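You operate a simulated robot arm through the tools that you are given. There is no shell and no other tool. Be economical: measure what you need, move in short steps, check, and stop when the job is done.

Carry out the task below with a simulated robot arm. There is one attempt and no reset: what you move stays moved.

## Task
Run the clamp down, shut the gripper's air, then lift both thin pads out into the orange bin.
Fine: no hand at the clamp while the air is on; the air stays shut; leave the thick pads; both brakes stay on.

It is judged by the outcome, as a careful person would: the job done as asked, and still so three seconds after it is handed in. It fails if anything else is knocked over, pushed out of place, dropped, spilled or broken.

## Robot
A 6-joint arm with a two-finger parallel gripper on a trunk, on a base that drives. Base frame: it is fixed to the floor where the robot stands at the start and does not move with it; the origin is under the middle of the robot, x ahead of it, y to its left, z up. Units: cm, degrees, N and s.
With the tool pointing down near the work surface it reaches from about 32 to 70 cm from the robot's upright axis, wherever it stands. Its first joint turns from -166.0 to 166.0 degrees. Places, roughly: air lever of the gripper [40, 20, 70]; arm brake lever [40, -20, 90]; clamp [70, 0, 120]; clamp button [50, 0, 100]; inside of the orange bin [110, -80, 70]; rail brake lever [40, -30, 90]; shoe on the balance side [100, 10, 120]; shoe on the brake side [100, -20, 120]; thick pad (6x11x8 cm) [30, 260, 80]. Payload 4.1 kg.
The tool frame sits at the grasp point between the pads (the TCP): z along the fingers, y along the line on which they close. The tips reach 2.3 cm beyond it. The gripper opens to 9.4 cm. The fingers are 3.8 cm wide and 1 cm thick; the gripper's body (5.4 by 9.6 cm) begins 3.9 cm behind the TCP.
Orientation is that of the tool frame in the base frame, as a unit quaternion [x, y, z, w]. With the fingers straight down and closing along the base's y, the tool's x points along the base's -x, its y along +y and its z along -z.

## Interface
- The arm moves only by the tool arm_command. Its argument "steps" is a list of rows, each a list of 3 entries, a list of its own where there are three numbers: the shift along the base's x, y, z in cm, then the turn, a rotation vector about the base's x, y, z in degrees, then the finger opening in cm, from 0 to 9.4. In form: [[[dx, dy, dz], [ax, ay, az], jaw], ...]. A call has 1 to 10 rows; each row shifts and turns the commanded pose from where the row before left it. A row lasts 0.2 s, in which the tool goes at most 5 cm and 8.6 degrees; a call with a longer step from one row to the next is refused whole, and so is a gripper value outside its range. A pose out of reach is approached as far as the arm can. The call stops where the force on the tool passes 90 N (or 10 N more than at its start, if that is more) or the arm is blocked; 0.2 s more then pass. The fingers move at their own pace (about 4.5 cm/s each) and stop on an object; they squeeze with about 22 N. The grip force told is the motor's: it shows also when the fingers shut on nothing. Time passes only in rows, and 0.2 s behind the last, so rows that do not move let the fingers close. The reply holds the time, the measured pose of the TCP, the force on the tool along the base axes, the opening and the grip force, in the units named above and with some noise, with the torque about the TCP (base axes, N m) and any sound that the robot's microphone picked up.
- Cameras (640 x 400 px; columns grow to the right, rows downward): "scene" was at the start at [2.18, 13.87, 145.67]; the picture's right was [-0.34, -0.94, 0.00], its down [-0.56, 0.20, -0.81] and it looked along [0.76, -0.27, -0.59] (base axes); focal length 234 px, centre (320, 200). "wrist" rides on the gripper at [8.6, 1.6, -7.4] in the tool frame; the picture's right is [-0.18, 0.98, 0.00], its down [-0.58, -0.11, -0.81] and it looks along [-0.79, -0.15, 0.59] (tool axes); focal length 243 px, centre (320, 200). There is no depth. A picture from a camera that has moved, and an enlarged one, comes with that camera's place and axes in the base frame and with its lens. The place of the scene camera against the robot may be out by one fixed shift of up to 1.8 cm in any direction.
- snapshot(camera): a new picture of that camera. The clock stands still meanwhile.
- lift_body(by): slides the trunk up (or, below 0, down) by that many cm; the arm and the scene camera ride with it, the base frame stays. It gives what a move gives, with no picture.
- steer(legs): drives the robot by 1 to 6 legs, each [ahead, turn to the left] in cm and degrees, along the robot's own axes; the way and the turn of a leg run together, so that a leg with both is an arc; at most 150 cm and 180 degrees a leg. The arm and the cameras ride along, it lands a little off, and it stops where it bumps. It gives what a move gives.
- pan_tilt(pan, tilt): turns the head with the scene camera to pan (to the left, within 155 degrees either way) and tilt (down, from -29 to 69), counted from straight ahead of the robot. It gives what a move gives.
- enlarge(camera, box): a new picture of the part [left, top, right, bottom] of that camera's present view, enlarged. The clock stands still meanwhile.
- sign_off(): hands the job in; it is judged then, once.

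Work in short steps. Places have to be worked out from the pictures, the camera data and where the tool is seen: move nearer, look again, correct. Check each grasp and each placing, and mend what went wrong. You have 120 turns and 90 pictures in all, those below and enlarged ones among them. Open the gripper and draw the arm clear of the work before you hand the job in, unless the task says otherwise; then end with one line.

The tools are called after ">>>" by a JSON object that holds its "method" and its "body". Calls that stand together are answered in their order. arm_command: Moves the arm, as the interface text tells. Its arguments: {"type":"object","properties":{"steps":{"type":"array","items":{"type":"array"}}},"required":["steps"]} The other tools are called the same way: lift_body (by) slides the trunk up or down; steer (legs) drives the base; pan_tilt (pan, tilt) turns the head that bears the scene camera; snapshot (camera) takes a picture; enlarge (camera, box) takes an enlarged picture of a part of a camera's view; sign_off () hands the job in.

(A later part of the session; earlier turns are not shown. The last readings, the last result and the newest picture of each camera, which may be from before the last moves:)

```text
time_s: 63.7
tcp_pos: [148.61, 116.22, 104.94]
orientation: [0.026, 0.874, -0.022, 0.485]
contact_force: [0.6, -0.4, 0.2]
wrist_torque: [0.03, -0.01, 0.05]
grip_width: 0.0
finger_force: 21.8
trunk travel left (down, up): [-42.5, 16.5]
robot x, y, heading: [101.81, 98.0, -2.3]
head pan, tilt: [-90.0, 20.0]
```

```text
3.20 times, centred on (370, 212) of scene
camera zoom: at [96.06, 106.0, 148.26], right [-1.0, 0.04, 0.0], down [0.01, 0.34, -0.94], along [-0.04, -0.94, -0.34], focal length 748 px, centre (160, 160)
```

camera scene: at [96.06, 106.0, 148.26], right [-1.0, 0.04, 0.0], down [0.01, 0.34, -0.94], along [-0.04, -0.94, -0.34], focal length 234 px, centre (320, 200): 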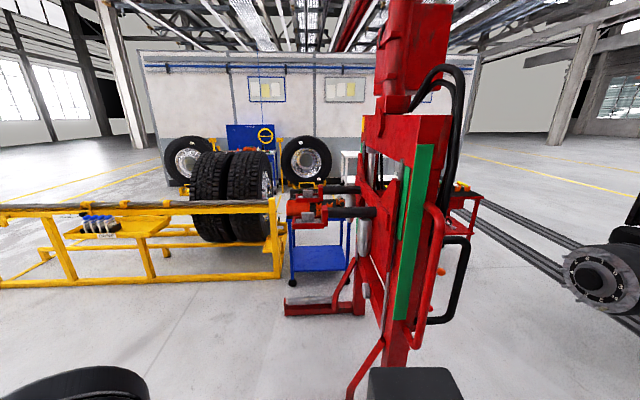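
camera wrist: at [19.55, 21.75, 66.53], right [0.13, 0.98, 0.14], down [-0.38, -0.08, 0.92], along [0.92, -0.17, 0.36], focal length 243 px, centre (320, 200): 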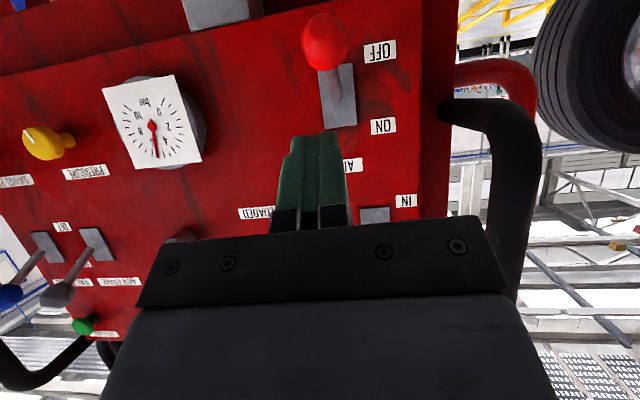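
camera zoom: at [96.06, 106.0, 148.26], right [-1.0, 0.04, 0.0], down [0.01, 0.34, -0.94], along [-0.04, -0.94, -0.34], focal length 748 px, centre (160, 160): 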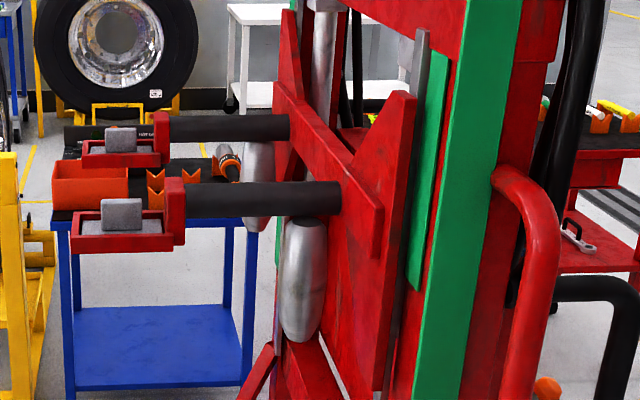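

The shoes are now at z≈106 on arms reaching rearward, each holding a grey pad; near one ~[97.5, 10, 106], far one ~[98, -20, 107]. I'll stand near [150, -28] facing -x; first I fold the tool to point down and pull it in.

>>> {"method": "arm_command", "body": {"steps": [[[0, -2, 1], [0, 8, 0], 0], [[0, -2, 1], [0, 8, 0], 0], [[0, -2, 1], [0, 8, 0], 0], [[0, -2, 1], [0, 8, 0], 0], [[0, -2, 1], [0, 8, 0], 0], [[-1, -2, 1], [0, 8, 0], 0], [[-2, -2, 1], [0, 8, 0], 0], [[-2, -2, 1], [0, 2, 0], 0], [[-2, -2, 1], [0, 0, 0], 5], [[-2, 0, 1], [0, 0, 0], 5]]}}

>>> {"method": "steer", "body": {"legs": [[50, 2.3], [0, -90], [60, 0]]}}

>>> {"method": "pan_tilt", "body": {"pan": -40, "tilt": 35}}

>>> {"method": "snapshot", "body": {"camera": "scene"}}

```text
time_s: 65.9
tcp_pos: [139.83, 98.12, 115.04]
orientation: [0.012, 0.999, -0.032, 0.0]
contact_force: [-0.5, -0.4, 0.1]
wrist_torque: [-0.03, -0.08, -0.03]
grip_width: 5.0
finger_force: 0.6
trunk travel left (down, up): [-42.5, 16.5]
robot x, y, heading: [101.81, 98.0, -2.5]
head pan, tilt: [-90.0, 20.0]
```

```text
time_s: 70.7
tcp_pos: [182.69, 75.3, 114.98]
orientation: [0.312, 0.95, -0.032, -0.009]
contact_force: [-0.9, 0.6, 0.6]
wrist_torque: [-0.01, -0.02, 0.01]
grip_width: 5.0
finger_force: 0.1
trunk travel left (down, up): [-42.5, 16.5]
robot x, y, heading: [151.6, 97.28, -37.0]
head pan, tilt: [-90.0, 20.0]
stopped in leg 2: the robot was blocked; the commanded pose is now the measured one
```

```text
time_s: 71.9
tcp_pos: [182.76, 75.27, 114.96]
orientation: [0.311, 0.95, -0.032, -0.009]
contact_force: [0.0, -0.2, 0.8]
wrist_torque: [-0.01, 0.01, 0.01]
grip_width: 4.99
finger_force: 0.1
trunk travel left (down, up): [-42.5, 16.5]
robot x, y, heading: [151.4, 97.16, -37.2]
head pan, tilt: [-40.0, 35.0]
```

```text
54 pictures are left
camera scene: at [158.78, 105.48, 145.88], right [-0.97, -0.22, 0.0], down [-0.13, 0.56, -0.82], along [0.18, -0.8, -0.57], focal length 234 px, centre (320, 200)
```

scene: 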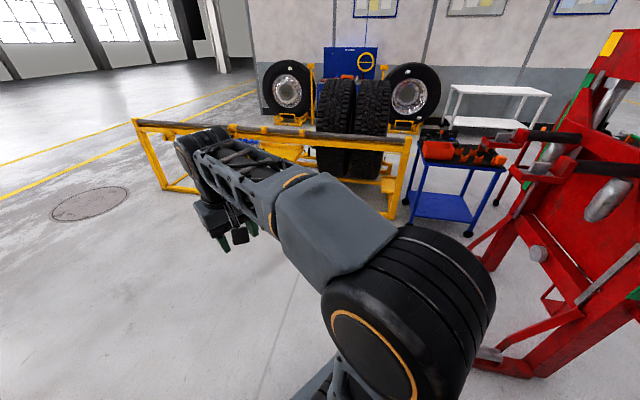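

The turn was blocked, probably by the base's tail near the wheel stand on the left. I look back there.

>>> {"method": "pan_tilt", "body": {"pan": 130, "tilt": 45}}

>>> {"method": "snapshot", "body": {"camera": "scene"}}

>>> {"method": "pan_tilt", "body": {"pan": -130, "tilt": 45}}

>>> {"method": "snapshot", "body": {"camera": "scene"}}

```text
time_s: 74.5
tcp_pos: [182.76, 75.26, 115.0]
orientation: [0.311, 0.95, -0.033, -0.008]
contact_force: [0.7, 0.0, -0.9]
wrist_torque: [-0.01, 0.03, -0.01]
grip_width: 4.97
finger_force: 0.0
trunk travel left (down, up): [-42.5, 16.5]
robot x, y, heading: [151.86, 96.78, -37.1]
head pan, tilt: [130.0, 45.0]
```

```text
53 pictures are left
camera scene: at [156.43, 122.19, 144.4], right [1.0, 0.05, 0.0], down [0.04, -0.71, -0.71], along [-0.04, 0.71, -0.71], focal length 234 px, centre (320, 200)
```

scene: 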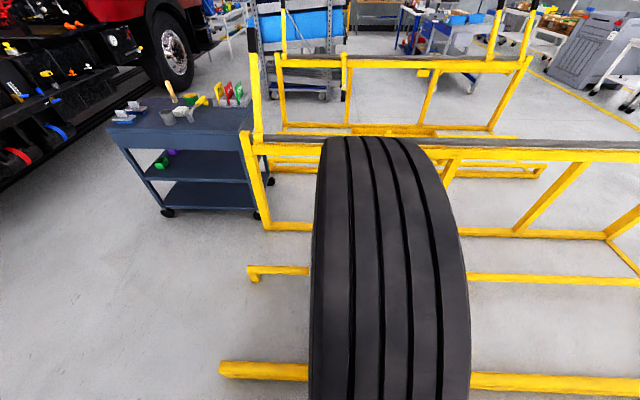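

```text
time_s: 78.1
tcp_pos: [182.75, 75.21, 114.86]
orientation: [0.312, 0.95, -0.032, -0.009]
contact_force: [-0.3, 0.1, 0.5]
wrist_torque: [0.01, -0.02, 0.0]
grip_width: 4.98
finger_force: 0.0
trunk travel left (down, up): [-42.5, 16.5]
robot x, y, heading: [151.7, 96.98, -37.3]
head pan, tilt: [-130.0, 45.0]
```

```text
52 pictures are left
camera scene: at [148.91, 112.25, 144.4], right [-0.22, 0.97, 0.0], down [0.69, 0.16, -0.71], along [-0.69, -0.16, -0.71], focal length 234 px, centre (320, 200)
```

scene: 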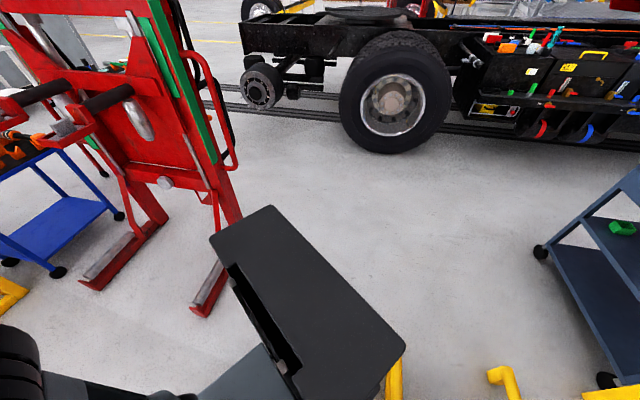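

The base's tail touched the stand's wheel (all still in place). I move ahead first, then turn with room and go toward [150, -28].

>>> {"method": "steer", "body": {"legs": [[30, 0], [0, -66], [60, 0]]}}

>>> {"method": "pan_tilt", "body": {"pan": -50, "tilt": 30}}

>>> {"method": "snapshot", "body": {"camera": "scene"}}

```text
time_s: 86.0
tcp_pos: [153.3, -15.54, 114.95]
orientation: [0.784, 0.62, -0.022, -0.026]
contact_force: [-0.1, -0.6, -0.5]
wrist_torque: [-0.02, -0.02, -0.03]
grip_width: 5.0
finger_force: 0.0
trunk travel left (down, up): [-42.5, 16.5]
robot x, y, heading: [160.84, 21.63, -104.1]
head pan, tilt: [-130.0, 45.0]
```

```text
time_s: 87.5
tcp_pos: [153.26, -15.53, 114.83]
orientation: [0.784, 0.62, -0.021, -0.024]
contact_force: [0.6, 1.0, 0.1]
wrist_torque: [-0.01, 0.01, 0.03]
grip_width: 5.01
finger_force: 0.0
trunk travel left (down, up): [-42.5, 16.5]
robot x, y, heading: [160.95, 21.53, -104.5]
head pan, tilt: [-50.0, 30.0]
```

```text
51 pictures are left
camera scene: at [170.71, 19.58, 146.66], right [-0.43, 0.9, 0.0], down [0.45, 0.22, -0.87], along [-0.78, -0.38, -0.5], focal length 234 px, centre (320, 200)
```

scene: 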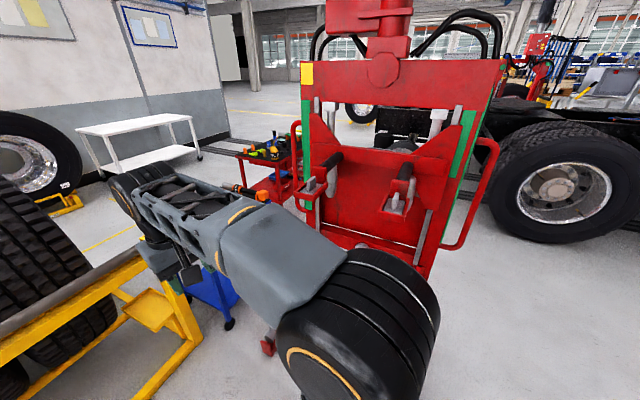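

Clear ahead. I go on to about [149, -27] and turn to face -x.

>>> {"method": "steer", "body": {"legs": [[50, 0], [0, -75.5]]}}

>>> {"method": "pan_tilt", "body": {"pan": 0, "tilt": 40}}

>>> {"method": "snapshot", "body": {"camera": "scene"}}

>>> {"method": "snapshot", "body": {"camera": "wrist"}}

```text
time_s: 91.4
tcp_pos: [136.09, -62.47, 114.83]
orientation: [0.826, 0.563, -0.021, -0.026]
contact_force: [0.2, 0.4, 0.5]
wrist_torque: [-0.02, 0.0, 0.0]
grip_width: 4.99
finger_force: 0.1
trunk travel left (down, up): [-42.5, 16.5]
robot x, y, heading: [149.67, -26.97, -111.8]
head pan, tilt: [-50.0, 30.0]
stopped in leg 2: the robot was blocked; the commanded pose is now the measured one
```

```text
time_s: 92.6
tcp_pos: [136.1, -62.61, 115.03]
orientation: [0.826, 0.563, -0.02, -0.026]
contact_force: [-0.5, -0.2, -0.9]
wrist_torque: [0.01, -0.04, 0.01]
grip_width: 5.02
finger_force: 0.1
trunk travel left (down, up): [-42.5, 16.5]
robot x, y, heading: [149.29, -27.01, -111.7]
head pan, tilt: [0.0, 40.0]
```

```text
50 pictures are left
camera scene: at [163.67, -35.25, 145.12], right [-0.93, 0.37, 0.0], down [0.24, 0.6, -0.77], along [-0.28, -0.71, -0.64], focal length 234 px, centre (320, 200)
```

scene: 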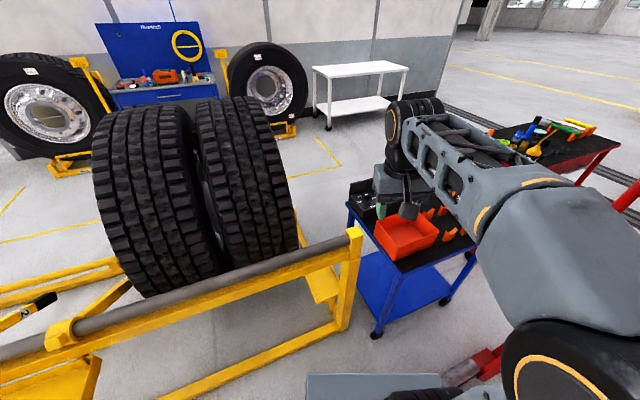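

```text
49 pictures are left
camera wrist: at [141.24, -55.18, 122.37], right [0.85, -0.53, -0.06], down [-0.26, -0.52, 0.81], along [-0.46, -0.67, -0.58], focal length 243 px, centre (320, 200)
```

wrist: 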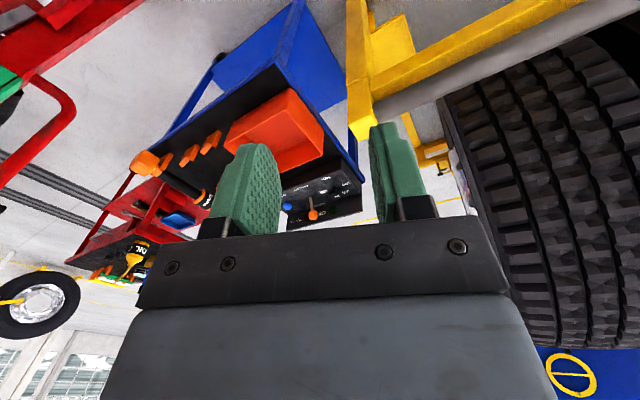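

The base's corner met a rig foot, but the arm can swing to everything from here: shoes at about -75° to -103°, bin at -15°. I ease off the contact by 4° and look at the shoes with the head.

>>> {"method": "steer", "body": {"legs": [[0, 5]]}}

>>> {"method": "pan_tilt", "body": {"pan": -88, "tilt": 35}}

>>> {"method": "snapshot", "body": {"camera": "scene"}}

>>> {"method": "enlarge", "body": {"camera": "scene", "box": [220, 60, 480, 260]}}

```text
time_s: 93.5
tcp_pos: [139.31, -63.61, 114.95]
orientation: [0.8, 0.599, -0.021, -0.025]
contact_force: [0.8, -0.3, 0.0]
wrist_torque: [0.01, 0.04, 0.02]
grip_width: 5.02
finger_force: 0.1
trunk travel left (down, up): [-42.5, 16.5]
robot x, y, heading: [148.79, -26.76, -106.5]
head pan, tilt: [0.0, 40.0]
```

```text
time_s: 95.1
tcp_pos: [139.25, -63.56, 114.93]
orientation: [0.8, 0.599, -0.022, -0.025]
contact_force: [-1.0, -0.7, -0.4]
wrist_torque: [-0.03, -0.02, 0.02]
grip_width: 4.99
finger_force: 0.0
trunk travel left (down, up): [-42.5, 16.5]
robot x, y, heading: [148.95, -26.89, -106.6]
head pan, tilt: [-88.0, 35.0]
```

```text
48 pictures are left
camera scene: at [158.29, -23.57, 145.88], right [0.25, 0.97, 0.0], down [0.55, -0.15, -0.82], along [-0.79, 0.21, -0.57], focal length 234 px, centre (320, 200)
```

scene: 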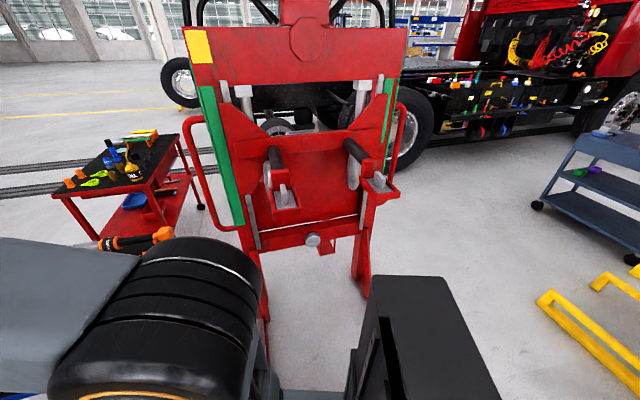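

```text
2.00 times, centred on (350, 160) of scene
camera zoom: at [158.29, -23.57, 145.88], right [0.25, 0.97, 0.0], down [0.55, -0.15, -0.82], along [-0.79, 0.21, -0.57], focal length 467 px, centre (260, 280)
```

zoom: 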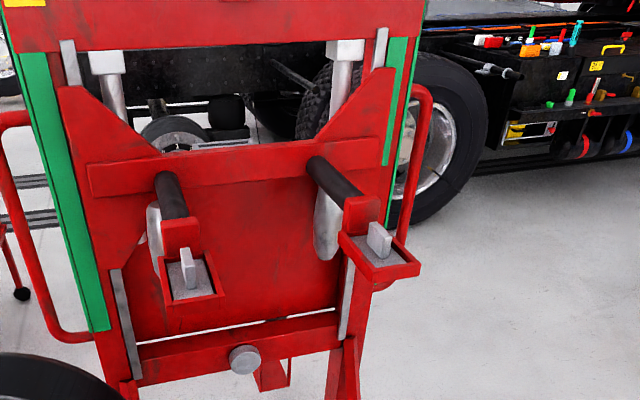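

Each shoe tray holds a slab with an upright grip tab, thin in y and ~5.6 cm long in x; tabs near [98, 13, 107] and [98, -19, 107]. I raise the trunk 10 and swing the open, levelled gripper above the brake-side tab, closing along y.

>>> {"method": "lift_body", "body": {"by": 12}}

>>> {"method": "arm_command", "body": {"steps": [[[-3.9, 1.94, 0], [-0.8, -3.7, -5.26], 6], [[-3.9, 1.94, 0], [0, 0, -5.26], 6], [[-3.9, 1.94, 0], [0, 0, -5.26], 6], [[-3.9, 1.94, 0], [0, 0, -5.26], 6], [[-3.9, 1.94, 0], [0, 0, -5.26], 6], [[-3.9, 1.94, 0], [0, 0, -5.26], 6], [[-3.9, 1.94, 0], [0, 0, -5.26], 6]]}}

>>> {"method": "arm_command", "body": {"steps": [[[-1.0, 4.43, 0], [0, 0, -5.26], 6], [[-1.0, 4.43, 0], [0, 0, -5.26], 6], [[-1.0, 4.43, 0], [0, 0, -5.26], 6], [[-1.0, 4.43, 0], [0, 0, -5.26], 6], [[-1.0, 4.43, 0], [0, 0, -5.26], 6], [[-1.0, 4.43, 0], [0, 0, -5.26], 6], [[-1.0, 4.43, 0], [0, 0, -5.26], 6]]}}

>>> {"method": "snapshot", "body": {"camera": "wrist"}}

```text
time_s: 96.6
tcp_pos: [139.31, -63.48, 126.91]
orientation: [0.8, 0.599, -0.021, -0.026]
contact_force: [-1.0, 0.3, -0.3]
wrist_torque: [-0.02, -0.02, 0.0]
grip_width: 5.02
finger_force: 0.1
trunk travel left (down, up): [-54.5, 4.5]
robot x, y, heading: [149.4, -26.99, -106.8]
head pan, tilt: [-88.0, 35.0]
```

```text
time_s: 98.2
tcp_pos: [111.67, -49.95, 126.82]
orientation: [0.949, 0.316, 0.002, -0.001]
contact_force: [0.0, -0.2, 0.0]
wrist_torque: [0.04, 0.0, 0.0]
grip_width: 6.02
finger_force: 0.1
trunk travel left (down, up): [-54.5, 4.5]
robot x, y, heading: [149.07, -26.91, -106.5]
head pan, tilt: [-88.0, 35.0]
```

```text
time_s: 99.8
tcp_pos: [104.98, -18.91, 127.01]
orientation: [1.0, 0.001, 0.003, 0.001]
contact_force: [-0.6, -0.2, 0.4]
wrist_torque: [0.03, 0.0, 0.0]
grip_width: 5.99
finger_force: 0.0
trunk travel left (down, up): [-54.5, 4.5]
robot x, y, heading: [149.16, -26.95, -106.7]
head pan, tilt: [-88.0, 35.0]
```

```text
46 pictures are left
camera wrist: at [113.55, -20.41, 134.46], right [-0.18, -0.98, 0.0], down [-0.59, 0.11, 0.8], along [-0.79, 0.15, -0.6], focal length 243 px, centre (320, 200)
```

wrist: 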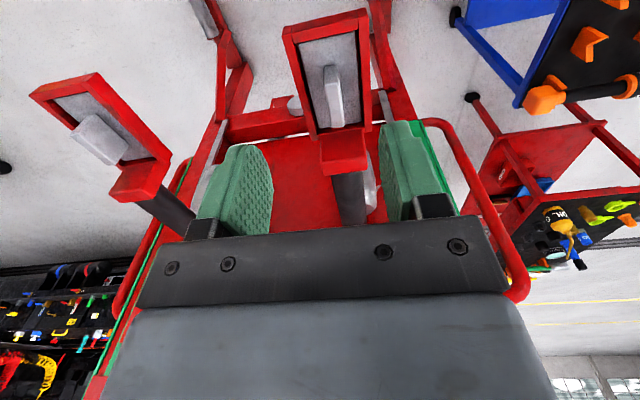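

The brake-side tab is nearly below, at about [97.5, -19.2]. I move over it and down to z 116 for a second sight line.

>>> {"method": "arm_command", "body": {"steps": [[[-3, 0, -2], [0, 0, 0], 6], [[-3, 0, -3], [0, 0, 0], 6], [[-1, 0, -3], [0, 0, 0], 6], [[0, 0, -3], [0, 0, 0], 6]]}}

>>> {"method": "snapshot", "body": {"camera": "wrist"}}

>>> {"method": "enlarge", "body": {"camera": "scene", "box": [220, 120, 420, 245]}}

```text
time_s: 100.8
tcp_pos: [97.93, -18.82, 116.07]
orientation: [1.0, 0.0, 0.003, 0.0]
contact_force: [0.6, -0.3, -0.2]
wrist_torque: [-0.01, -0.03, 0.02]
grip_width: 5.99
finger_force: 0.0
trunk travel left (down, up): [-54.5, 4.5]
robot x, y, heading: [149.08, -26.99, -106.8]
head pan, tilt: [-88.0, 35.0]
```

```text
45 pictures are left
camera wrist: at [106.55, -20.34, 123.65], right [-0.18, -0.98, 0.0], down [-0.59, 0.11, 0.8], along [-0.79, 0.15, -0.6], focal length 243 px, centre (320, 200)
```

wrist: 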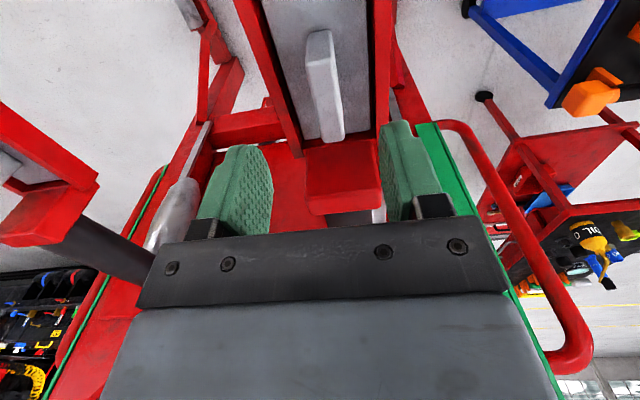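

```text
3.20 times, centred on (320, 182) of scene
camera zoom: at [158.25, -23.54, 157.88], right [0.25, 0.97, 0.0], down [0.56, -0.15, -0.82], along [-0.79, 0.21, -0.57], focal length 748 px, centre (320, 256)
```

zoom: 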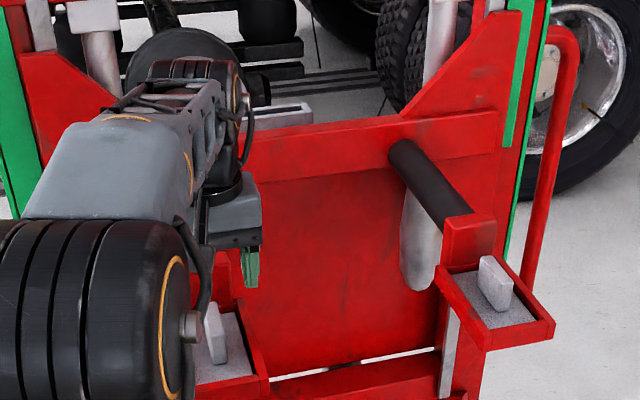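

The tab centre works out to about [98.1, -19.2], top near z 108–110. I descend onto it with the jaws at 6 cm, watching the force.

>>> {"method": "arm_command", "body": {"steps": [[[0.2, -0.4, -2], [0, 0, 0], 6], [[0, 0, -2], [0, 0, 0], 6], [[0, 0, -2], [0, 0, 0], 6], [[0, 0, -1.5], [0, 0, 0], 6], [[0, 0, -1], [0, 0, 0], 6]]}}

>>> {"method": "snapshot", "body": {"camera": "wrist"}}

>>> {"method": "enlarge", "body": {"camera": "scene", "box": [240, 160, 360, 260]}}

```text
time_s: 102.1
tcp_pos: [97.93, -19.28, 109.23]
orientation: [1.0, 0.001, -0.016, -0.003]
contact_force: [12.4, -0.7, 32.4]
wrist_torque: [-1.15, -0.86, 0.48]
grip_width: 6.05
finger_force: 0.9
trunk travel left (down, up): [-54.5, 4.5]
robot x, y, heading: [149.38, -26.97, -106.8]
head pan, tilt: [-88.0, 35.0]
stopped in row 5: the force on the tool passed its limit at 91 N (the readings are from after the stop); the commanded pose is now the measured one
```

```text
43 pictures are left
camera wrist: at [106.76, -20.87, 116.53], right [-0.18, -0.98, 0.0], down [-0.56, 0.1, 0.82], along [-0.81, 0.15, -0.57], focal length 243 px, centre (320, 200)
```

wrist: 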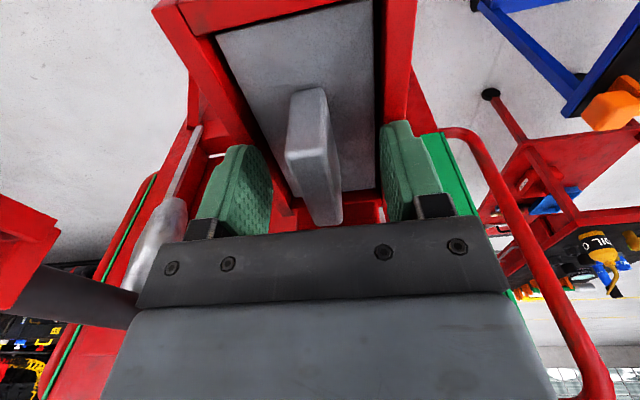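

```text
4.00 times, centred on (300, 210) of scene
camera zoom: at [158.75, -23.59, 157.83], right [0.25, 0.97, 0.0], down [0.55, -0.15, -0.82], along [-0.79, 0.21, -0.57], focal length 934 px, centre (400, 160)
```

zoom: 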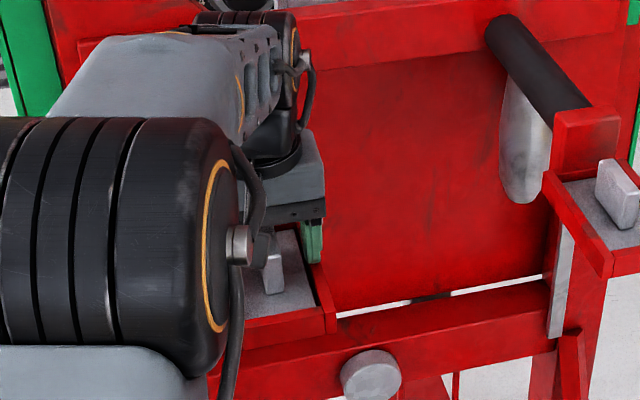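

The -y finger touched the tray wall (torque sign fits). From this view the tab is 1.7 cm thick, x 93.7–99.7, y -19.0, top z 109. I rise, level the tool, narrow the jaws to 4 and go down again.

>>> {"method": "arm_command", "body": {"steps": [[[0, 0, 2], [-0.34, -1.8, 0], 4], [[-0.6, 0.3, 1], [0, 0, 0], 4], [[0, 0, 0], [0, 0, 0], 4]]}}

>>> {"method": "arm_command", "body": {"steps": [[[0, 0, -2], [0, 0, 0], 4], [[0, 0, -1.5], [0, 0, 0], 4], [[0, 0, -1], [0, 0, 0], 4]]}}

>>> {"method": "snapshot", "body": {"camera": "wrist"}}

```text
time_s: 102.9
tcp_pos: [97.08, -18.87, 111.64]
orientation: [1.0, 0.0, 0.005, 0.0]
contact_force: [-0.5, 0.0, -0.8]
wrist_torque: [0.02, -0.02, -0.01]
grip_width: 3.98
finger_force: 0.0
trunk travel left (down, up): [-54.5, 4.5]
robot x, y, heading: [148.82, -26.99, -106.5]
head pan, tilt: [-88.0, 35.0]
```

```text
time_s: 103.8
tcp_pos: [97.09, -18.95, 109.13]
orientation: [1.0, 0.0, -0.015, -0.007]
contact_force: [23.3, -3.9, 33.1]
wrist_torque: [0.86, -1.07, -0.72]
grip_width: 3.83
finger_force: 0.0
trunk travel left (down, up): [-54.5, 4.5]
robot x, y, heading: [149.13, -26.97, -106.8]
head pan, tilt: [-88.0, 35.0]
stopped in row 3: the force on the tool passed its limit at 92 N (the readings are from after the stop); the commanded pose is now the measured one
```

```text
41 pictures are left
camera wrist: at [105.99, -20.53, 116.44], right [-0.18, -0.98, -0.01], down [-0.56, 0.1, 0.82], along [-0.81, 0.16, -0.57], focal length 243 px, centre (320, 200)
```

wrist: 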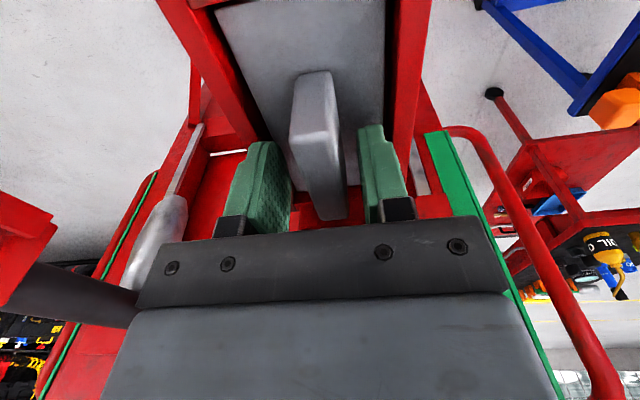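

Both stops came at the same height with tips at z≈106.8, on either finger — so that is the slab's surface, and the tab stands ~2.3 cm above it. I ease up 0.3 cm, level, and close.

>>> {"method": "arm_command", "body": {"steps": [[[0, 0, 0.3], [-0.8, -1.7, 0], 4], [[0, 0, 0], [0, 0, 0], 0], [[0, 0, 0], [0, 0, 0], 0], [[0, 0, 0], [0, 0, 0], 0]]}}

```text
time_s: 104.8
tcp_pos: [96.6, -19.02, 108.7]
orientation: [1.0, 0.002, 0.005, 0.002]
contact_force: [-1.2, -5.6, -1.8]
wrist_torque: [-0.19, -0.04, 0.24]
grip_width: 1.57
finger_force: 22.1
trunk travel left (down, up): [-54.5, 4.5]
robot x, y, heading: [149.06, -26.91, -106.5]
head pan, tilt: [-88.0, 35.0]
```

Gripped at 1.57 cm. Lift slowly.

>>> {"method": "arm_command", "body": {"steps": [[[0, 0, 0.5], [0, 0, 0], 0], [[0, 0, 0.7], [0, 0, 0], 0], [[0, 0, 1], [0, 0, 0], 0], [[0, 0, 1], [0, 0, 0], 0], [[0, 0, 1], [0, 0, 0], 0]]}}

>>> {"method": "snapshot", "body": {"camera": "wrist"}}

>>> {"method": "enlarge", "body": {"camera": "scene", "box": [240, 120, 400, 220]}}

```text
time_s: 106.0
tcp_pos: [96.67, -18.9, 113.3]
orientation: [1.0, 0.0, 0.004, 0.002]
contact_force: [10.5, -1.0, -3.1]
wrist_torque: [-0.05, -0.36, 0.09]
grip_width: 1.56
finger_force: 21.6
trunk travel left (down, up): [-54.5, 4.5]
robot x, y, heading: [148.9, -27.01, -106.7]
head pan, tilt: [-88.0, 35.0]
```

```text
40 pictures are left
camera wrist: at [105.26, -20.39, 120.9], right [-0.18, -0.98, 0.0], down [-0.59, 0.11, 0.8], along [-0.79, 0.14, -0.6], focal length 243 px, centre (320, 200)
```

wrist: 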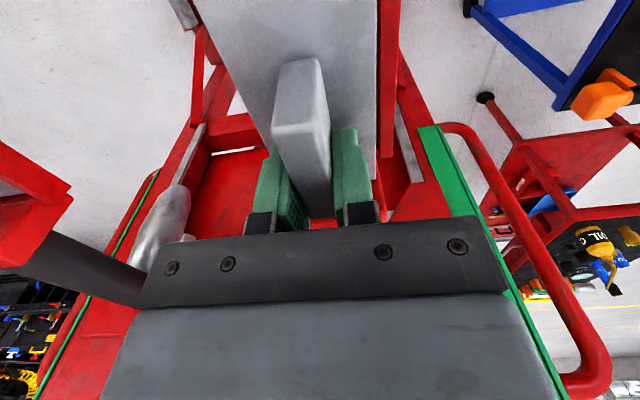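

```text
4.00 times, centred on (320, 170) of scene
camera zoom: at [158.43, -23.55, 157.88], right [0.25, 0.97, 0.0], down [0.55, -0.15, -0.82], along [-0.79, 0.21, -0.57], focal length 934 px, centre (320, 320)
```

zoom: 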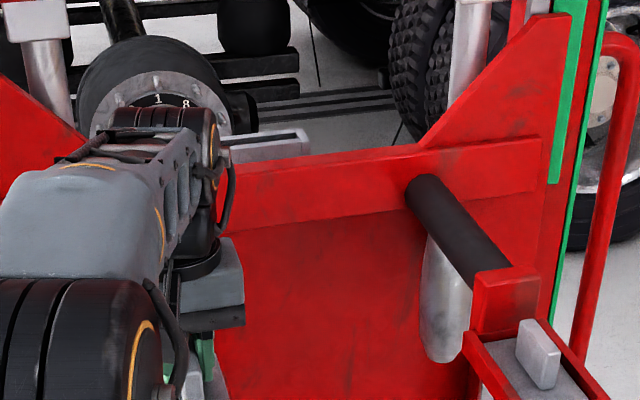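

The slab rises with the tab, rubbing lightly on the end block (+x force), so I ease +x while lifting.

>>> {"method": "arm_command", "body": {"steps": [[[0.4, 0, 0.5], [0, 0, 0], 0], [[0.3, 0, 1], [0, 0, 0], 0], [[0.3, 0, 1.5], [0, 0, 0], 0], [[0.3, 0, 2], [0, 0, 0], 0], [[0.3, 0, 2], [0, 0, 0], 0], [[0.3, 0, 2], [0, 0, 0], 0], [[0, 0, 0], [0, 0, 0], 0]]}}

>>> {"method": "snapshot", "body": {"camera": "wrist"}}

>>> {"method": "snapshot", "body": {"camera": "scene"}}

```text
time_s: 107.6
tcp_pos: [98.36, -18.76, 122.1]
orientation: [1.0, 0.001, 0.004, 0.002]
contact_force: [0.5, -0.2, -0.7]
wrist_torque: [-0.02, 0.04, 0.02]
grip_width: 1.59
finger_force: 22.1
trunk travel left (down, up): [-54.5, 4.5]
robot x, y, heading: [148.84, -26.65, -106.8]
head pan, tilt: [-88.0, 35.0]
```

```text
38 pictures are left
camera wrist: at [107.04, -20.28, 129.79], right [-0.18, -0.98, 0.0], down [-0.59, 0.11, 0.8], along [-0.79, 0.14, -0.6], focal length 243 px, centre (320, 200)
```

wrist: 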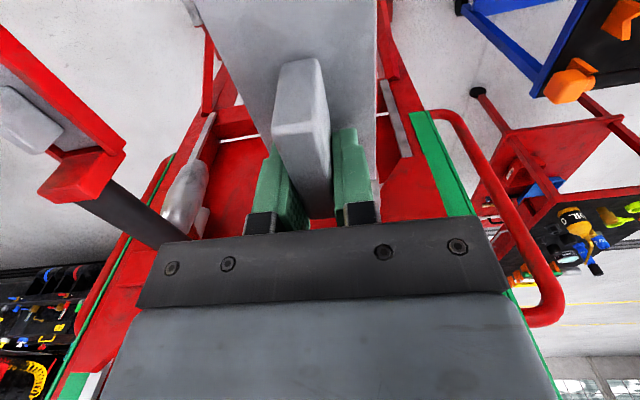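

```text
37 pictures are left
camera scene: at [158.28, -23.56, 157.88], right [0.25, 0.97, 0.0], down [0.55, -0.15, -0.82], along [-0.79, 0.21, -0.57], focal length 234 px, centre (320, 200)
```

scene: 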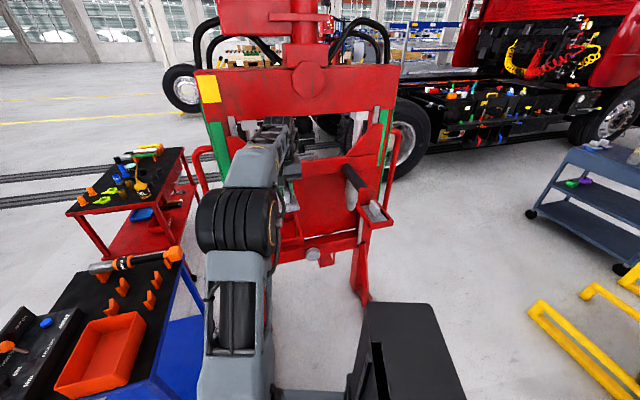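

The brake-side pad is free. The bin spans about x 98–118, y -90…-72, rim z≈76. I swing the pad over toward the bin, then nudge the base 5 cm ahead for reach.

>>> {"method": "arm_command", "body": {"steps": [[[1.94, -4.4, 0], [0, 0, 0], 0], [[1.94, -4.4, 0], [0, 0, 0], 0], [[1.94, -4.4, 0], [0, 0, 0], 0], [[1.94, -4.4, 0], [0, 0, 0], 0], [[1.94, -4.4, 0], [0, 0, 0], 0], [[1.94, -4.4, 0], [0, 0, 0], 0], [[1.94, -4.4, 0], [0, 0, 0], 0]]}}

>>> {"method": "arm_command", "body": {"steps": [[[-0.2, -4.7, 0], [0, 0, 0], 0], [[-0.2, -4.7, 0], [0, 0, 0], 0], [[-0.2, -4.7, 0], [0, 0, 0], 0], [[-0.2, -4.7, 0], [0, 0, 0], 0], [[-0.2, -4.7, 0], [0, 0, 0], 0], [[-0.2, -4.7, 0], [0, 0, 0], 0]]}}

>>> {"method": "steer", "body": {"legs": [[5, 0]]}}

>>> {"method": "pan_tilt", "body": {"pan": -25, "tilt": 45}}

>>> {"method": "snapshot", "body": {"camera": "scene"}}

>>> {"method": "snapshot", "body": {"camera": "wrist"}}

```text
time_s: 109.2
tcp_pos: [112.17, -49.79, 122.03]
orientation: [1.0, 0.002, 0.004, 0.001]
contact_force: [0.4, -0.6, -2.1]
wrist_torque: [0.0, 0.04, -0.03]
grip_width: 1.61
finger_force: 21.9
trunk travel left (down, up): [-54.5, 4.5]
robot x, y, heading: [148.94, -27.04, -106.7]
head pan, tilt: [-88.0, 35.0]
```

```text
time_s: 110.6
tcp_pos: [110.74, -78.32, 121.94]
orientation: [1.0, 0.001, 0.005, 0.001]
contact_force: [-0.1, 0.5, -1.1]
wrist_torque: [0.0, 0.0, 0.01]
grip_width: 1.59
finger_force: 21.5
trunk travel left (down, up): [-54.5, 4.5]
robot x, y, heading: [149.32, -26.96, -106.7]
head pan, tilt: [-88.0, 35.0]
```

```text
time_s: 111.5
tcp_pos: [109.17, -82.97, 122.08]
orientation: [1.0, -0.001, 0.005, 0.002]
contact_force: [-0.2, -0.9, -1.0]
wrist_torque: [0.0, 0.03, 0.03]
grip_width: 1.58
finger_force: 22.3
trunk travel left (down, up): [-54.5, 4.5]
robot x, y, heading: [147.73, -31.56, -106.7]
head pan, tilt: [-88.0, 35.0]
```

```text
time_s: 112.8
tcp_pos: [109.17, -82.81, 122.12]
orientation: [1.0, 0.0, 0.004, 0.002]
contact_force: [0.2, -0.5, -2.8]
wrist_torque: [-0.01, 0.05, 0.0]
grip_width: 1.58
finger_force: 21.8
trunk travel left (down, up): [-54.5, 4.5]
robot x, y, heading: [147.84, -31.55, -106.5]
head pan, tilt: [-25.0, 45.0]
```

```text
36 pictures are left
camera scene: at [159.93, -36.73, 156.4], right [-0.75, 0.66, 0.0], down [0.47, 0.53, -0.71], along [-0.47, -0.53, -0.71], focal length 234 px, centre (320, 200)
```

scene: 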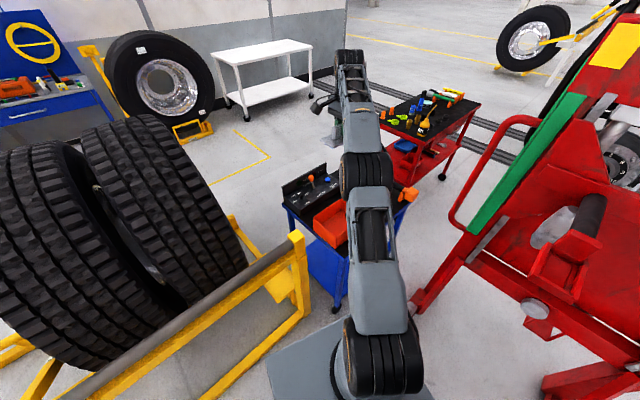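

```text
35 pictures are left
camera wrist: at [117.8, -84.4, 129.75], right [-0.18, -0.98, 0.0], down [-0.59, 0.11, 0.8], along [-0.79, 0.15, -0.6], focal length 243 px, centre (320, 200)
```

wrist: 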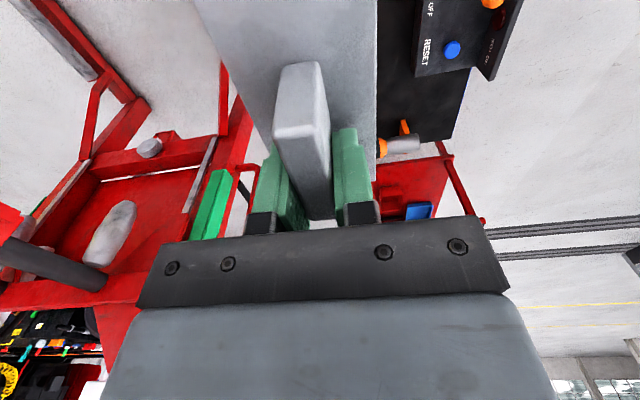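

I enlarge around the bin to check the pad against it before lowering.

>>> {"method": "enlarge", "body": {"camera": "scene", "box": [270, 60, 430, 260]}}

```text
2.00 times, centred on (350, 160) of scene
camera zoom: at [159.93, -36.73, 156.4], right [-0.75, 0.66, 0.0], down [0.47, 0.53, -0.71], along [-0.47, -0.53, -0.71], focal length 467 px, centre (260, 280)
```

zoom: 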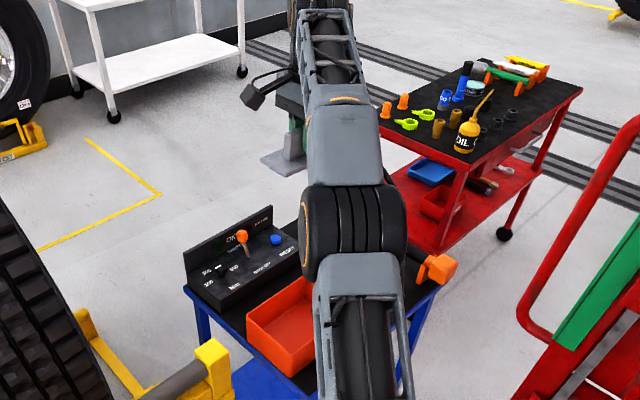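

Bin confirmed; back wall y≈-89, front ≈-72.5, so I set pad one toward the back (y -84.3). I lower the trunk to bring the pad just above the rim.

>>> {"method": "arm_command", "body": {"steps": [[[-0.5, -1.4, 0], [0, 0, 0], 0], [[0, 0, 0], [0, 0, 0], 0]]}}

>>> {"method": "lift_body", "body": {"by": -33}}

>>> {"method": "snapshot", "body": {"camera": "wrist"}}

>>> {"method": "snapshot", "body": {"camera": "scene"}}

```text
time_s: 113.4
tcp_pos: [109.34, -83.49, 121.61]
orientation: [1.0, 0.001, 0.004, 0.002]
contact_force: [0.5, 1.1, -1.1]
wrist_torque: [-0.02, 0.02, -0.02]
grip_width: 1.57
finger_force: 22.1
out of reach, approached as far as the arm can: row 1
trunk travel left (down, up): [-54.5, 4.5]
robot x, y, heading: [148.05, -31.73, -106.6]
head pan, tilt: [-25.0, 45.0]
```

```text
time_s: 116.7
tcp_pos: [109.43, -83.54, 88.65]
orientation: [1.0, 0.0, 0.004, 0.002]
contact_force: [0.1, -1.0, -2.1]
wrist_torque: [-0.01, 0.01, -0.01]
grip_width: 1.58
finger_force: 21.9
trunk travel left (down, up): [-21.5, 37.5]
robot x, y, heading: [148.01, -31.69, -106.6]
head pan, tilt: [-25.0, 45.0]
```

```text
33 pictures are left
camera wrist: at [117.98, -85.01, 96.25], right [-0.18, -0.98, 0.0], down [-0.59, 0.11, 0.8], along [-0.79, 0.15, -0.6], focal length 243 px, centre (320, 200)
```

wrist: 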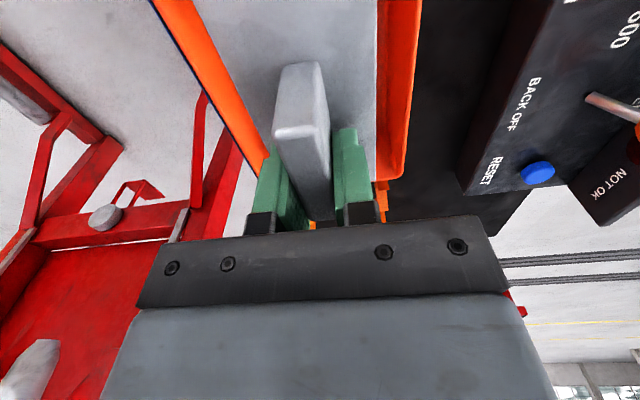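

```text
32 pictures are left
camera scene: at [159.93, -36.73, 123.4], right [-0.75, 0.66, 0.0], down [0.47, 0.53, -0.71], along [-0.47, -0.53, -0.71], focal length 234 px, centre (320, 200)
```

scene: 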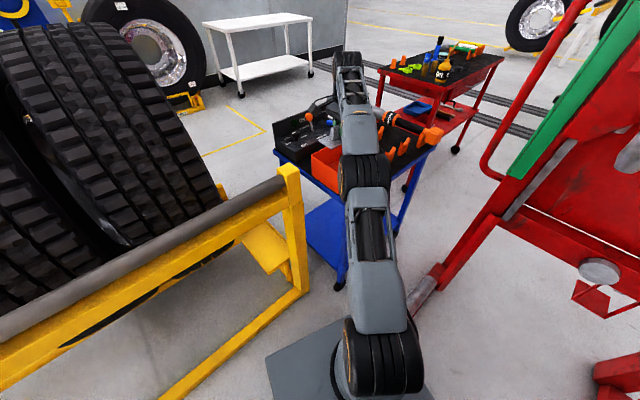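

The bin's rim spans y ≈ -90…-74.5 by this nearer view, so I shift a little further back (-1.8) to leave room for the second, then lower.

>>> {"method": "arm_command", "body": {"steps": [[[-0.3, -1.2, 0], [0, 0, 0], 0], [[0, 0, -2], [0, 0, 0], 0], [[0, 0, -2], [0, 0, 0], 0]]}}

>>> {"method": "snapshot", "body": {"camera": "wrist"}}

```text
time_s: 117.5
tcp_pos: [109.42, -83.91, 84.39]
orientation: [1.0, 0.0, 0.004, 0.001]
contact_force: [-0.1, 0.0, -1.7]
wrist_torque: [0.0, 0.03, 0.04]
grip_width: 1.58
finger_force: 21.8
out of reach, approached as far as the arm can: row 1
trunk travel left (down, up): [-21.5, 37.5]
robot x, y, heading: [147.76, -31.85, -106.9]
head pan, tilt: [-25.0, 45.0]
```

```text
31 pictures are left
camera wrist: at [118.01, -85.4, 92.2], right [-0.18, -0.98, 0.0], down [-0.59, 0.11, 0.8], along [-0.79, 0.15, -0.6], focal length 243 px, centre (320, 200)
```

wrist: 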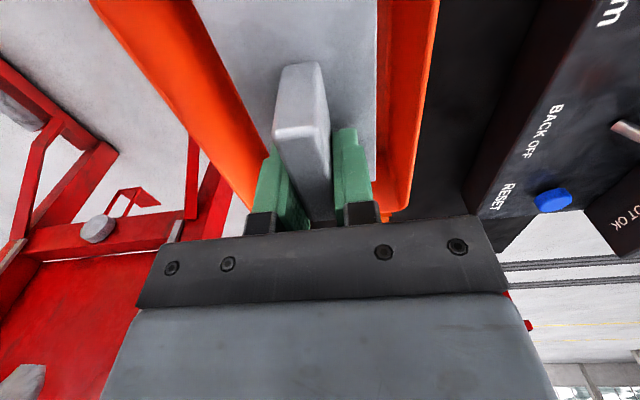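

I nudge the base 2 cm ahead to bring the pad closer to the back wall, leaving room for the second.

>>> {"method": "steer", "body": {"legs": [[2, 0]]}}

>>> {"method": "arm_command", "body": {"steps": [[[0, 0, -2], [0, 0, 0], 0], [[0, 0, -2], [0, 0, 0], 0], [[0, 0, -1.5], [0, 0, 0], 0], [[0, 0, -1.5], [0, 0, 0], 0], [[0, 0, -1.5], [0, 0, 0], 0]]}}

>>> {"method": "snapshot", "body": {"camera": "wrist"}}

```text
time_s: 118.3
tcp_pos: [108.89, -85.76, 84.59]
orientation: [1.0, 0.001, 0.004, 0.002]
contact_force: [0.1, 0.0, -0.6]
wrist_torque: [0.02, 0.04, -0.02]
grip_width: 1.61
finger_force: 22.3
trunk travel left (down, up): [-21.5, 37.5]
robot x, y, heading: [147.14, -33.75, -106.7]
head pan, tilt: [-25.0, 45.0]
```

```text
time_s: 119.5
tcp_pos: [109.01, -85.91, 75.96]
orientation: [1.0, 0.001, 0.004, 0.002]
contact_force: [-0.6, -0.6, -1.3]
wrist_torque: [-0.04, 0.01, 0.01]
grip_width: 1.57
finger_force: 21.5
trunk travel left (down, up): [-21.5, 37.5]
robot x, y, heading: [147.46, -33.21, -106.7]
head pan, tilt: [-25.0, 45.0]
```

```text
30 pictures are left
camera wrist: at [117.51, -87.37, 83.69], right [-0.18, -0.98, 0.0], down [-0.59, 0.11, 0.8], along [-0.79, 0.15, -0.6], focal length 243 px, centre (320, 200)
```

wrist: 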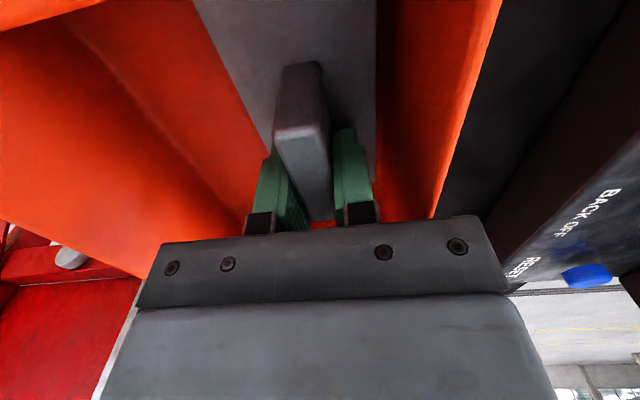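

The pad is within the walls, no contact. To keep the gripper body off the back rim I shift +1 in y while lowering to touch.

>>> {"method": "arm_command", "body": {"steps": [[[0, 1, 0], [0, 0, 0], 0], [[0, 0, -0.8], [0, 0, 0], 0], [[0, 0, -0.8], [0, 0, 0], 0], [[0, 0, -0.8], [0, 0, 0], 0]]}}

```text
time_s: 120.5
tcp_pos: [108.86, -84.7, 74.47]
orientation: [1.0, 0.0, 0.0, 0.008]
contact_force: [-3.4, -3.3, 49.8]
wrist_torque: [0.83, -0.86, 0.01]
grip_width: 1.57
finger_force: 22.3
trunk travel left (down, up): [-21.5, 37.5]
robot x, y, heading: [147.19, -33.52, -106.5]
head pan, tilt: [-25.0, 45.0]
```

Contact under the pad's middle — the floor of the bin. I ease off, open to 4 and rise.

>>> {"method": "arm_command", "body": {"steps": [[[0, 0, 0.8], [0, 0, 0], 1.57], [[0, 0, 0], [0, 0, 0], 4], [[0, 0, 0], [0, 0, 0], 4], [[0, 0, 2], [0, 0, 0], 4], [[0, 0, 3], [0, 0, 0], 4], [[0, 0, 4], [0, 0, 0], 4], [[0, 0, 4], [0, 0, 0], 4]]}}

>>> {"method": "snapshot", "body": {"camera": "wrist"}}

```text
time_s: 122.1
tcp_pos: [109.03, -84.86, 87.46]
orientation: [1.0, 0.001, 0.004, 0.001]
contact_force: [0.1, 0.0, -0.8]
wrist_torque: [0.04, 0.02, -0.01]
grip_width: 3.99
finger_force: 0.1
trunk travel left (down, up): [-21.5, 37.5]
robot x, y, heading: [147.18, -33.94, -106.5]
head pan, tilt: [-25.0, 45.0]
```

```text
29 pictures are left
camera wrist: at [117.54, -86.24, 95.12], right [-0.18, -0.98, 0.0], down [-0.59, 0.11, 0.8], along [-0.79, 0.15, -0.6], focal length 243 px, centre (320, 200)
```

wrist: 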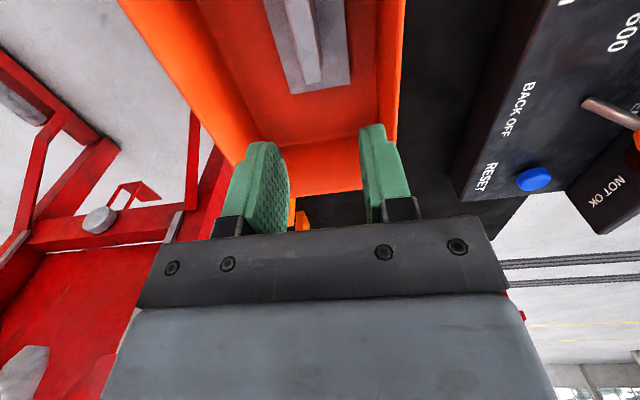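

Pad one sits flat, but only ~4.5 cm is left beside it. Turning the pads 90° (long side across y) lets both lie side by side, so I take it up again.

>>> {"method": "arm_command", "body": {"steps": [[[0, 0, -4], [0, 0, 0], 4], [[0, 0, -4], [0, 0, 0], 4], [[0, 0, -3], [0, 0, 0], 4], [[0, 0, -1.2], [0, 0, 0], 4], [[0, 0, 0], [0, 0, 0], 0], [[0, 0, 0], [0, 0, 0], 0], [[0, 0, 0], [0, 0, 0], 0]]}}

>>> {"method": "arm_command", "body": {"steps": [[[0, 0, 2], [0, 0, 0], 0], [[0, 0, 3], [0, 0, 0], 0], [[0, 0.5, 4], [0, 0, 0], 0], [[0, 0.5, 4], [0, 0, 0], 0], [[0, 0.5, 0], [0, 0, 8], 0], [[0, 0.5, 0], [0, 0, 8], 0], [[0, 0, 0], [0, 0, 8], 0], [[0, 0, 0], [0, 0, 8], 0], [[0, 0, 0], [0, 0, 8], 0], [[0, 0, 0], [0, 0, 8], 0]]}}

>>> {"method": "arm_command", "body": {"steps": [[[-1, 0, 0], [0, 0, 8.4], 0], [[-1, 0, 0], [0, 0, 8.4], 0], [[-1, 0, 0], [0, 0, 8.4], 0], [[-1, 0, 0], [0, 0, 8.4], 0], [[-1, 0, 0], [0, 0, 8.4], 0], [[0, 0, 0], [0, 0, 0], 0]]}}

>>> {"method": "snapshot", "body": {"camera": "wrist"}}

```text
time_s: 123.7
tcp_pos: [108.9, -84.85, 75.27]
orientation: [1.0, 0.0, 0.004, 0.001]
contact_force: [0.5, 0.4, 0.2]
wrist_torque: [0.03, 0.02, -0.01]
grip_width: 1.56
finger_force: 21.9
trunk travel left (down, up): [-21.5, 37.5]
robot x, y, heading: [146.88, -33.57, -106.6]
head pan, tilt: [-25.0, 45.0]
```

```text
time_s: 125.9
tcp_pos: [108.84, -82.58, 88.17]
orientation: [0.913, 0.409, 0.005, 0.001]
contact_force: [0.7, 0.9, -1.6]
wrist_torque: [-0.01, 0.06, 0.02]
grip_width: 1.59
finger_force: 22.0
trunk travel left (down, up): [-21.5, 37.5]
robot x, y, heading: [147.06, -33.66, -106.5]
head pan, tilt: [-25.0, 45.0]
```

```text
time_s: 127.3
tcp_pos: [105.01, -81.61, 88.52]
orientation: [0.706, 0.708, 0.009, -0.001]
contact_force: [0.8, -0.1, -0.8]
wrist_torque: [-0.02, -0.03, 0.0]
grip_width: 1.57
finger_force: 22.5
out of reach, approached as far as the arm can: row 4, 5
trunk travel left (down, up): [-21.5, 37.5]
robot x, y, heading: [147.4, -33.44, -106.3]
head pan, tilt: [-25.0, 45.0]
```

```text
28 pictures are left
camera wrist: at [106.48, -73.03, 96.29], right [0.98, -0.18, 0.01], down [-0.12, -0.59, 0.8], along [-0.14, -0.78, -0.6], focal length 243 px, centre (320, 200)
```

wrist: 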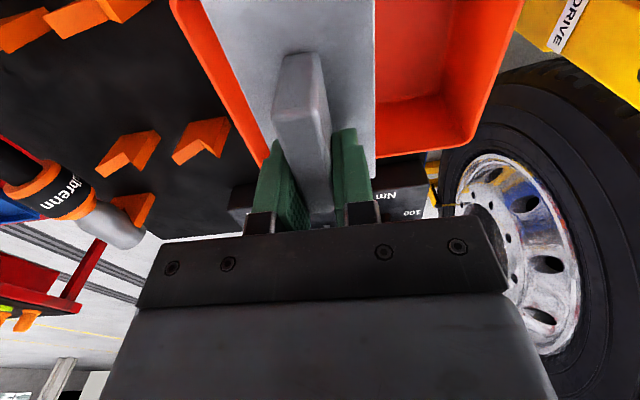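

Now the pad lies across the bin at x≈105, leaving ~8.5 cm on the +x side. Lower and release.

>>> {"method": "arm_command", "body": {"steps": [[[0, -0.3, -3], [0, 0, 0], 0], [[0, 0, -3], [0, 0, 0], 0], [[0, 0, -3], [0, 0, 0], 0], [[0, 0, -2.5], [0, 0, 0], 0], [[0, 0, -1], [0, 0, 0], 0], [[0, 0, -0.8], [0, 0, 0], 0]]}}

```text
time_s: 128.7
tcp_pos: [104.95, -82.04, 87.81]
orientation: [0.706, 0.708, 0.016, -0.001]
contact_force: [0.6, -0.2, -1.7]
wrist_torque: [-0.01, 0.0, 0.02]
grip_width: 1.59
finger_force: 21.5
out of reach, approached as far as the arm can: row 1, 2, 3, 4, 5, 6
trunk travel left (down, up): [-21.5, 37.5]
robot x, y, heading: [147.46, -33.7, -106.5]
head pan, tilt: [-25.0, 45.0]
```

The arm is at a limit here, so I lower with the trunk instead.

>>> {"method": "lift_body", "body": {"by": -11}}

>>> {"method": "snapshot", "body": {"camera": "wrist"}}

```text
time_s: 130.1
tcp_pos: [105.06, -82.05, 76.79]
orientation: [0.707, 0.707, 0.016, -0.002]
contact_force: [-0.2, 0.2, -2.0]
wrist_torque: [-0.04, 0.01, -0.01]
grip_width: 1.61
finger_force: 22.2
trunk travel left (down, up): [-10.5, 48.5]
robot x, y, heading: [147.15, -33.71, -106.8]
head pan, tilt: [-25.0, 45.0]
```

```text
27 pictures are left
camera wrist: at [106.51, -73.39, 84.58], right [0.98, -0.18, 0.01], down [-0.12, -0.6, 0.79], along [-0.14, -0.78, -0.61], focal length 243 px, centre (320, 200)
```

wrist: 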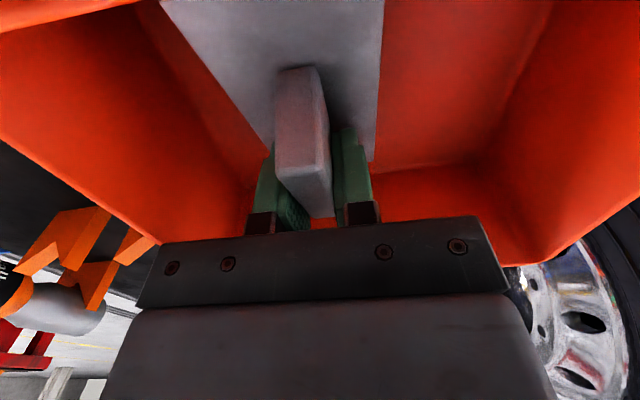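

Inside and clear of the walls. Lower 1.3 more and release.

>>> {"method": "lift_body", "body": {"by": -1.3}}

>>> {"method": "arm_command", "body": {"steps": [[[0, 0, 0], [0, 0, 0], 4], [[0, 0, 0], [0, 0, 0], 4], [[0, 0, 0], [0, 0, 0], 4]]}}

>>> {"method": "lift_body", "body": {"by": 20}}

>>> {"method": "snapshot", "body": {"camera": "wrist"}}

```text
time_s: 130.7
tcp_pos: [105.13, -81.95, 75.7]
orientation: [0.706, 0.708, 0.013, -0.002]
contact_force: [-2.2, -3.7, 12.5]
wrist_torque: [-0.35, 0.4, -0.07]
grip_width: 1.58
finger_force: 21.7
trunk travel left (down, up): [-9.2, 49.8]
robot x, y, heading: [146.71, -34.0, -106.5]
head pan, tilt: [-25.0, 45.0]
```

```text
time_s: 131.5
tcp_pos: [104.96, -82.03, 75.57]
orientation: [0.707, 0.708, 0.015, -0.002]
contact_force: [0.0, -0.7, -0.5]
wrist_torque: [-0.02, 0.03, 0.02]
grip_width: 4.02
finger_force: 0.0
trunk travel left (down, up): [-9.2, 49.8]
robot x, y, heading: [147.55, -33.57, -106.6]
head pan, tilt: [-25.0, 45.0]
```

```text
time_s: 133.7
tcp_pos: [105.13, -81.92, 95.51]
orientation: [0.706, 0.708, 0.015, -0.002]
contact_force: [-0.4, -0.4, -0.2]
wrist_torque: [0.01, -0.03, -0.02]
grip_width: 4.01
finger_force: 0.1
trunk travel left (down, up): [-29.2, 29.8]
robot x, y, heading: [147.45, -33.78, -106.4]
head pan, tilt: [-25.0, 45.0]
```

```text
26 pictures are left
camera wrist: at [106.52, -73.39, 103.29], right [0.98, -0.18, 0.01], down [-0.12, -0.6, 0.79], along [-0.14, -0.78, -0.61], focal length 243 px, centre (320, 200)
```

wrist: 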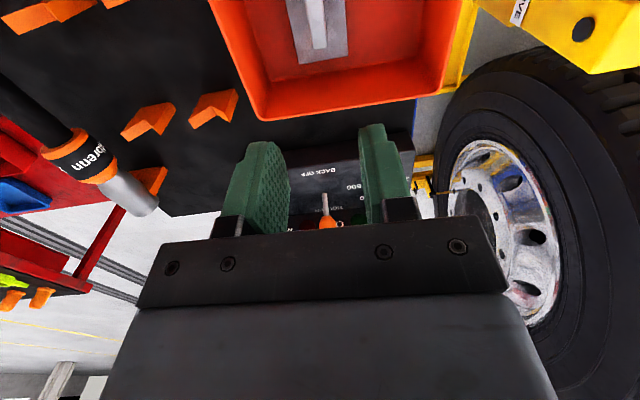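

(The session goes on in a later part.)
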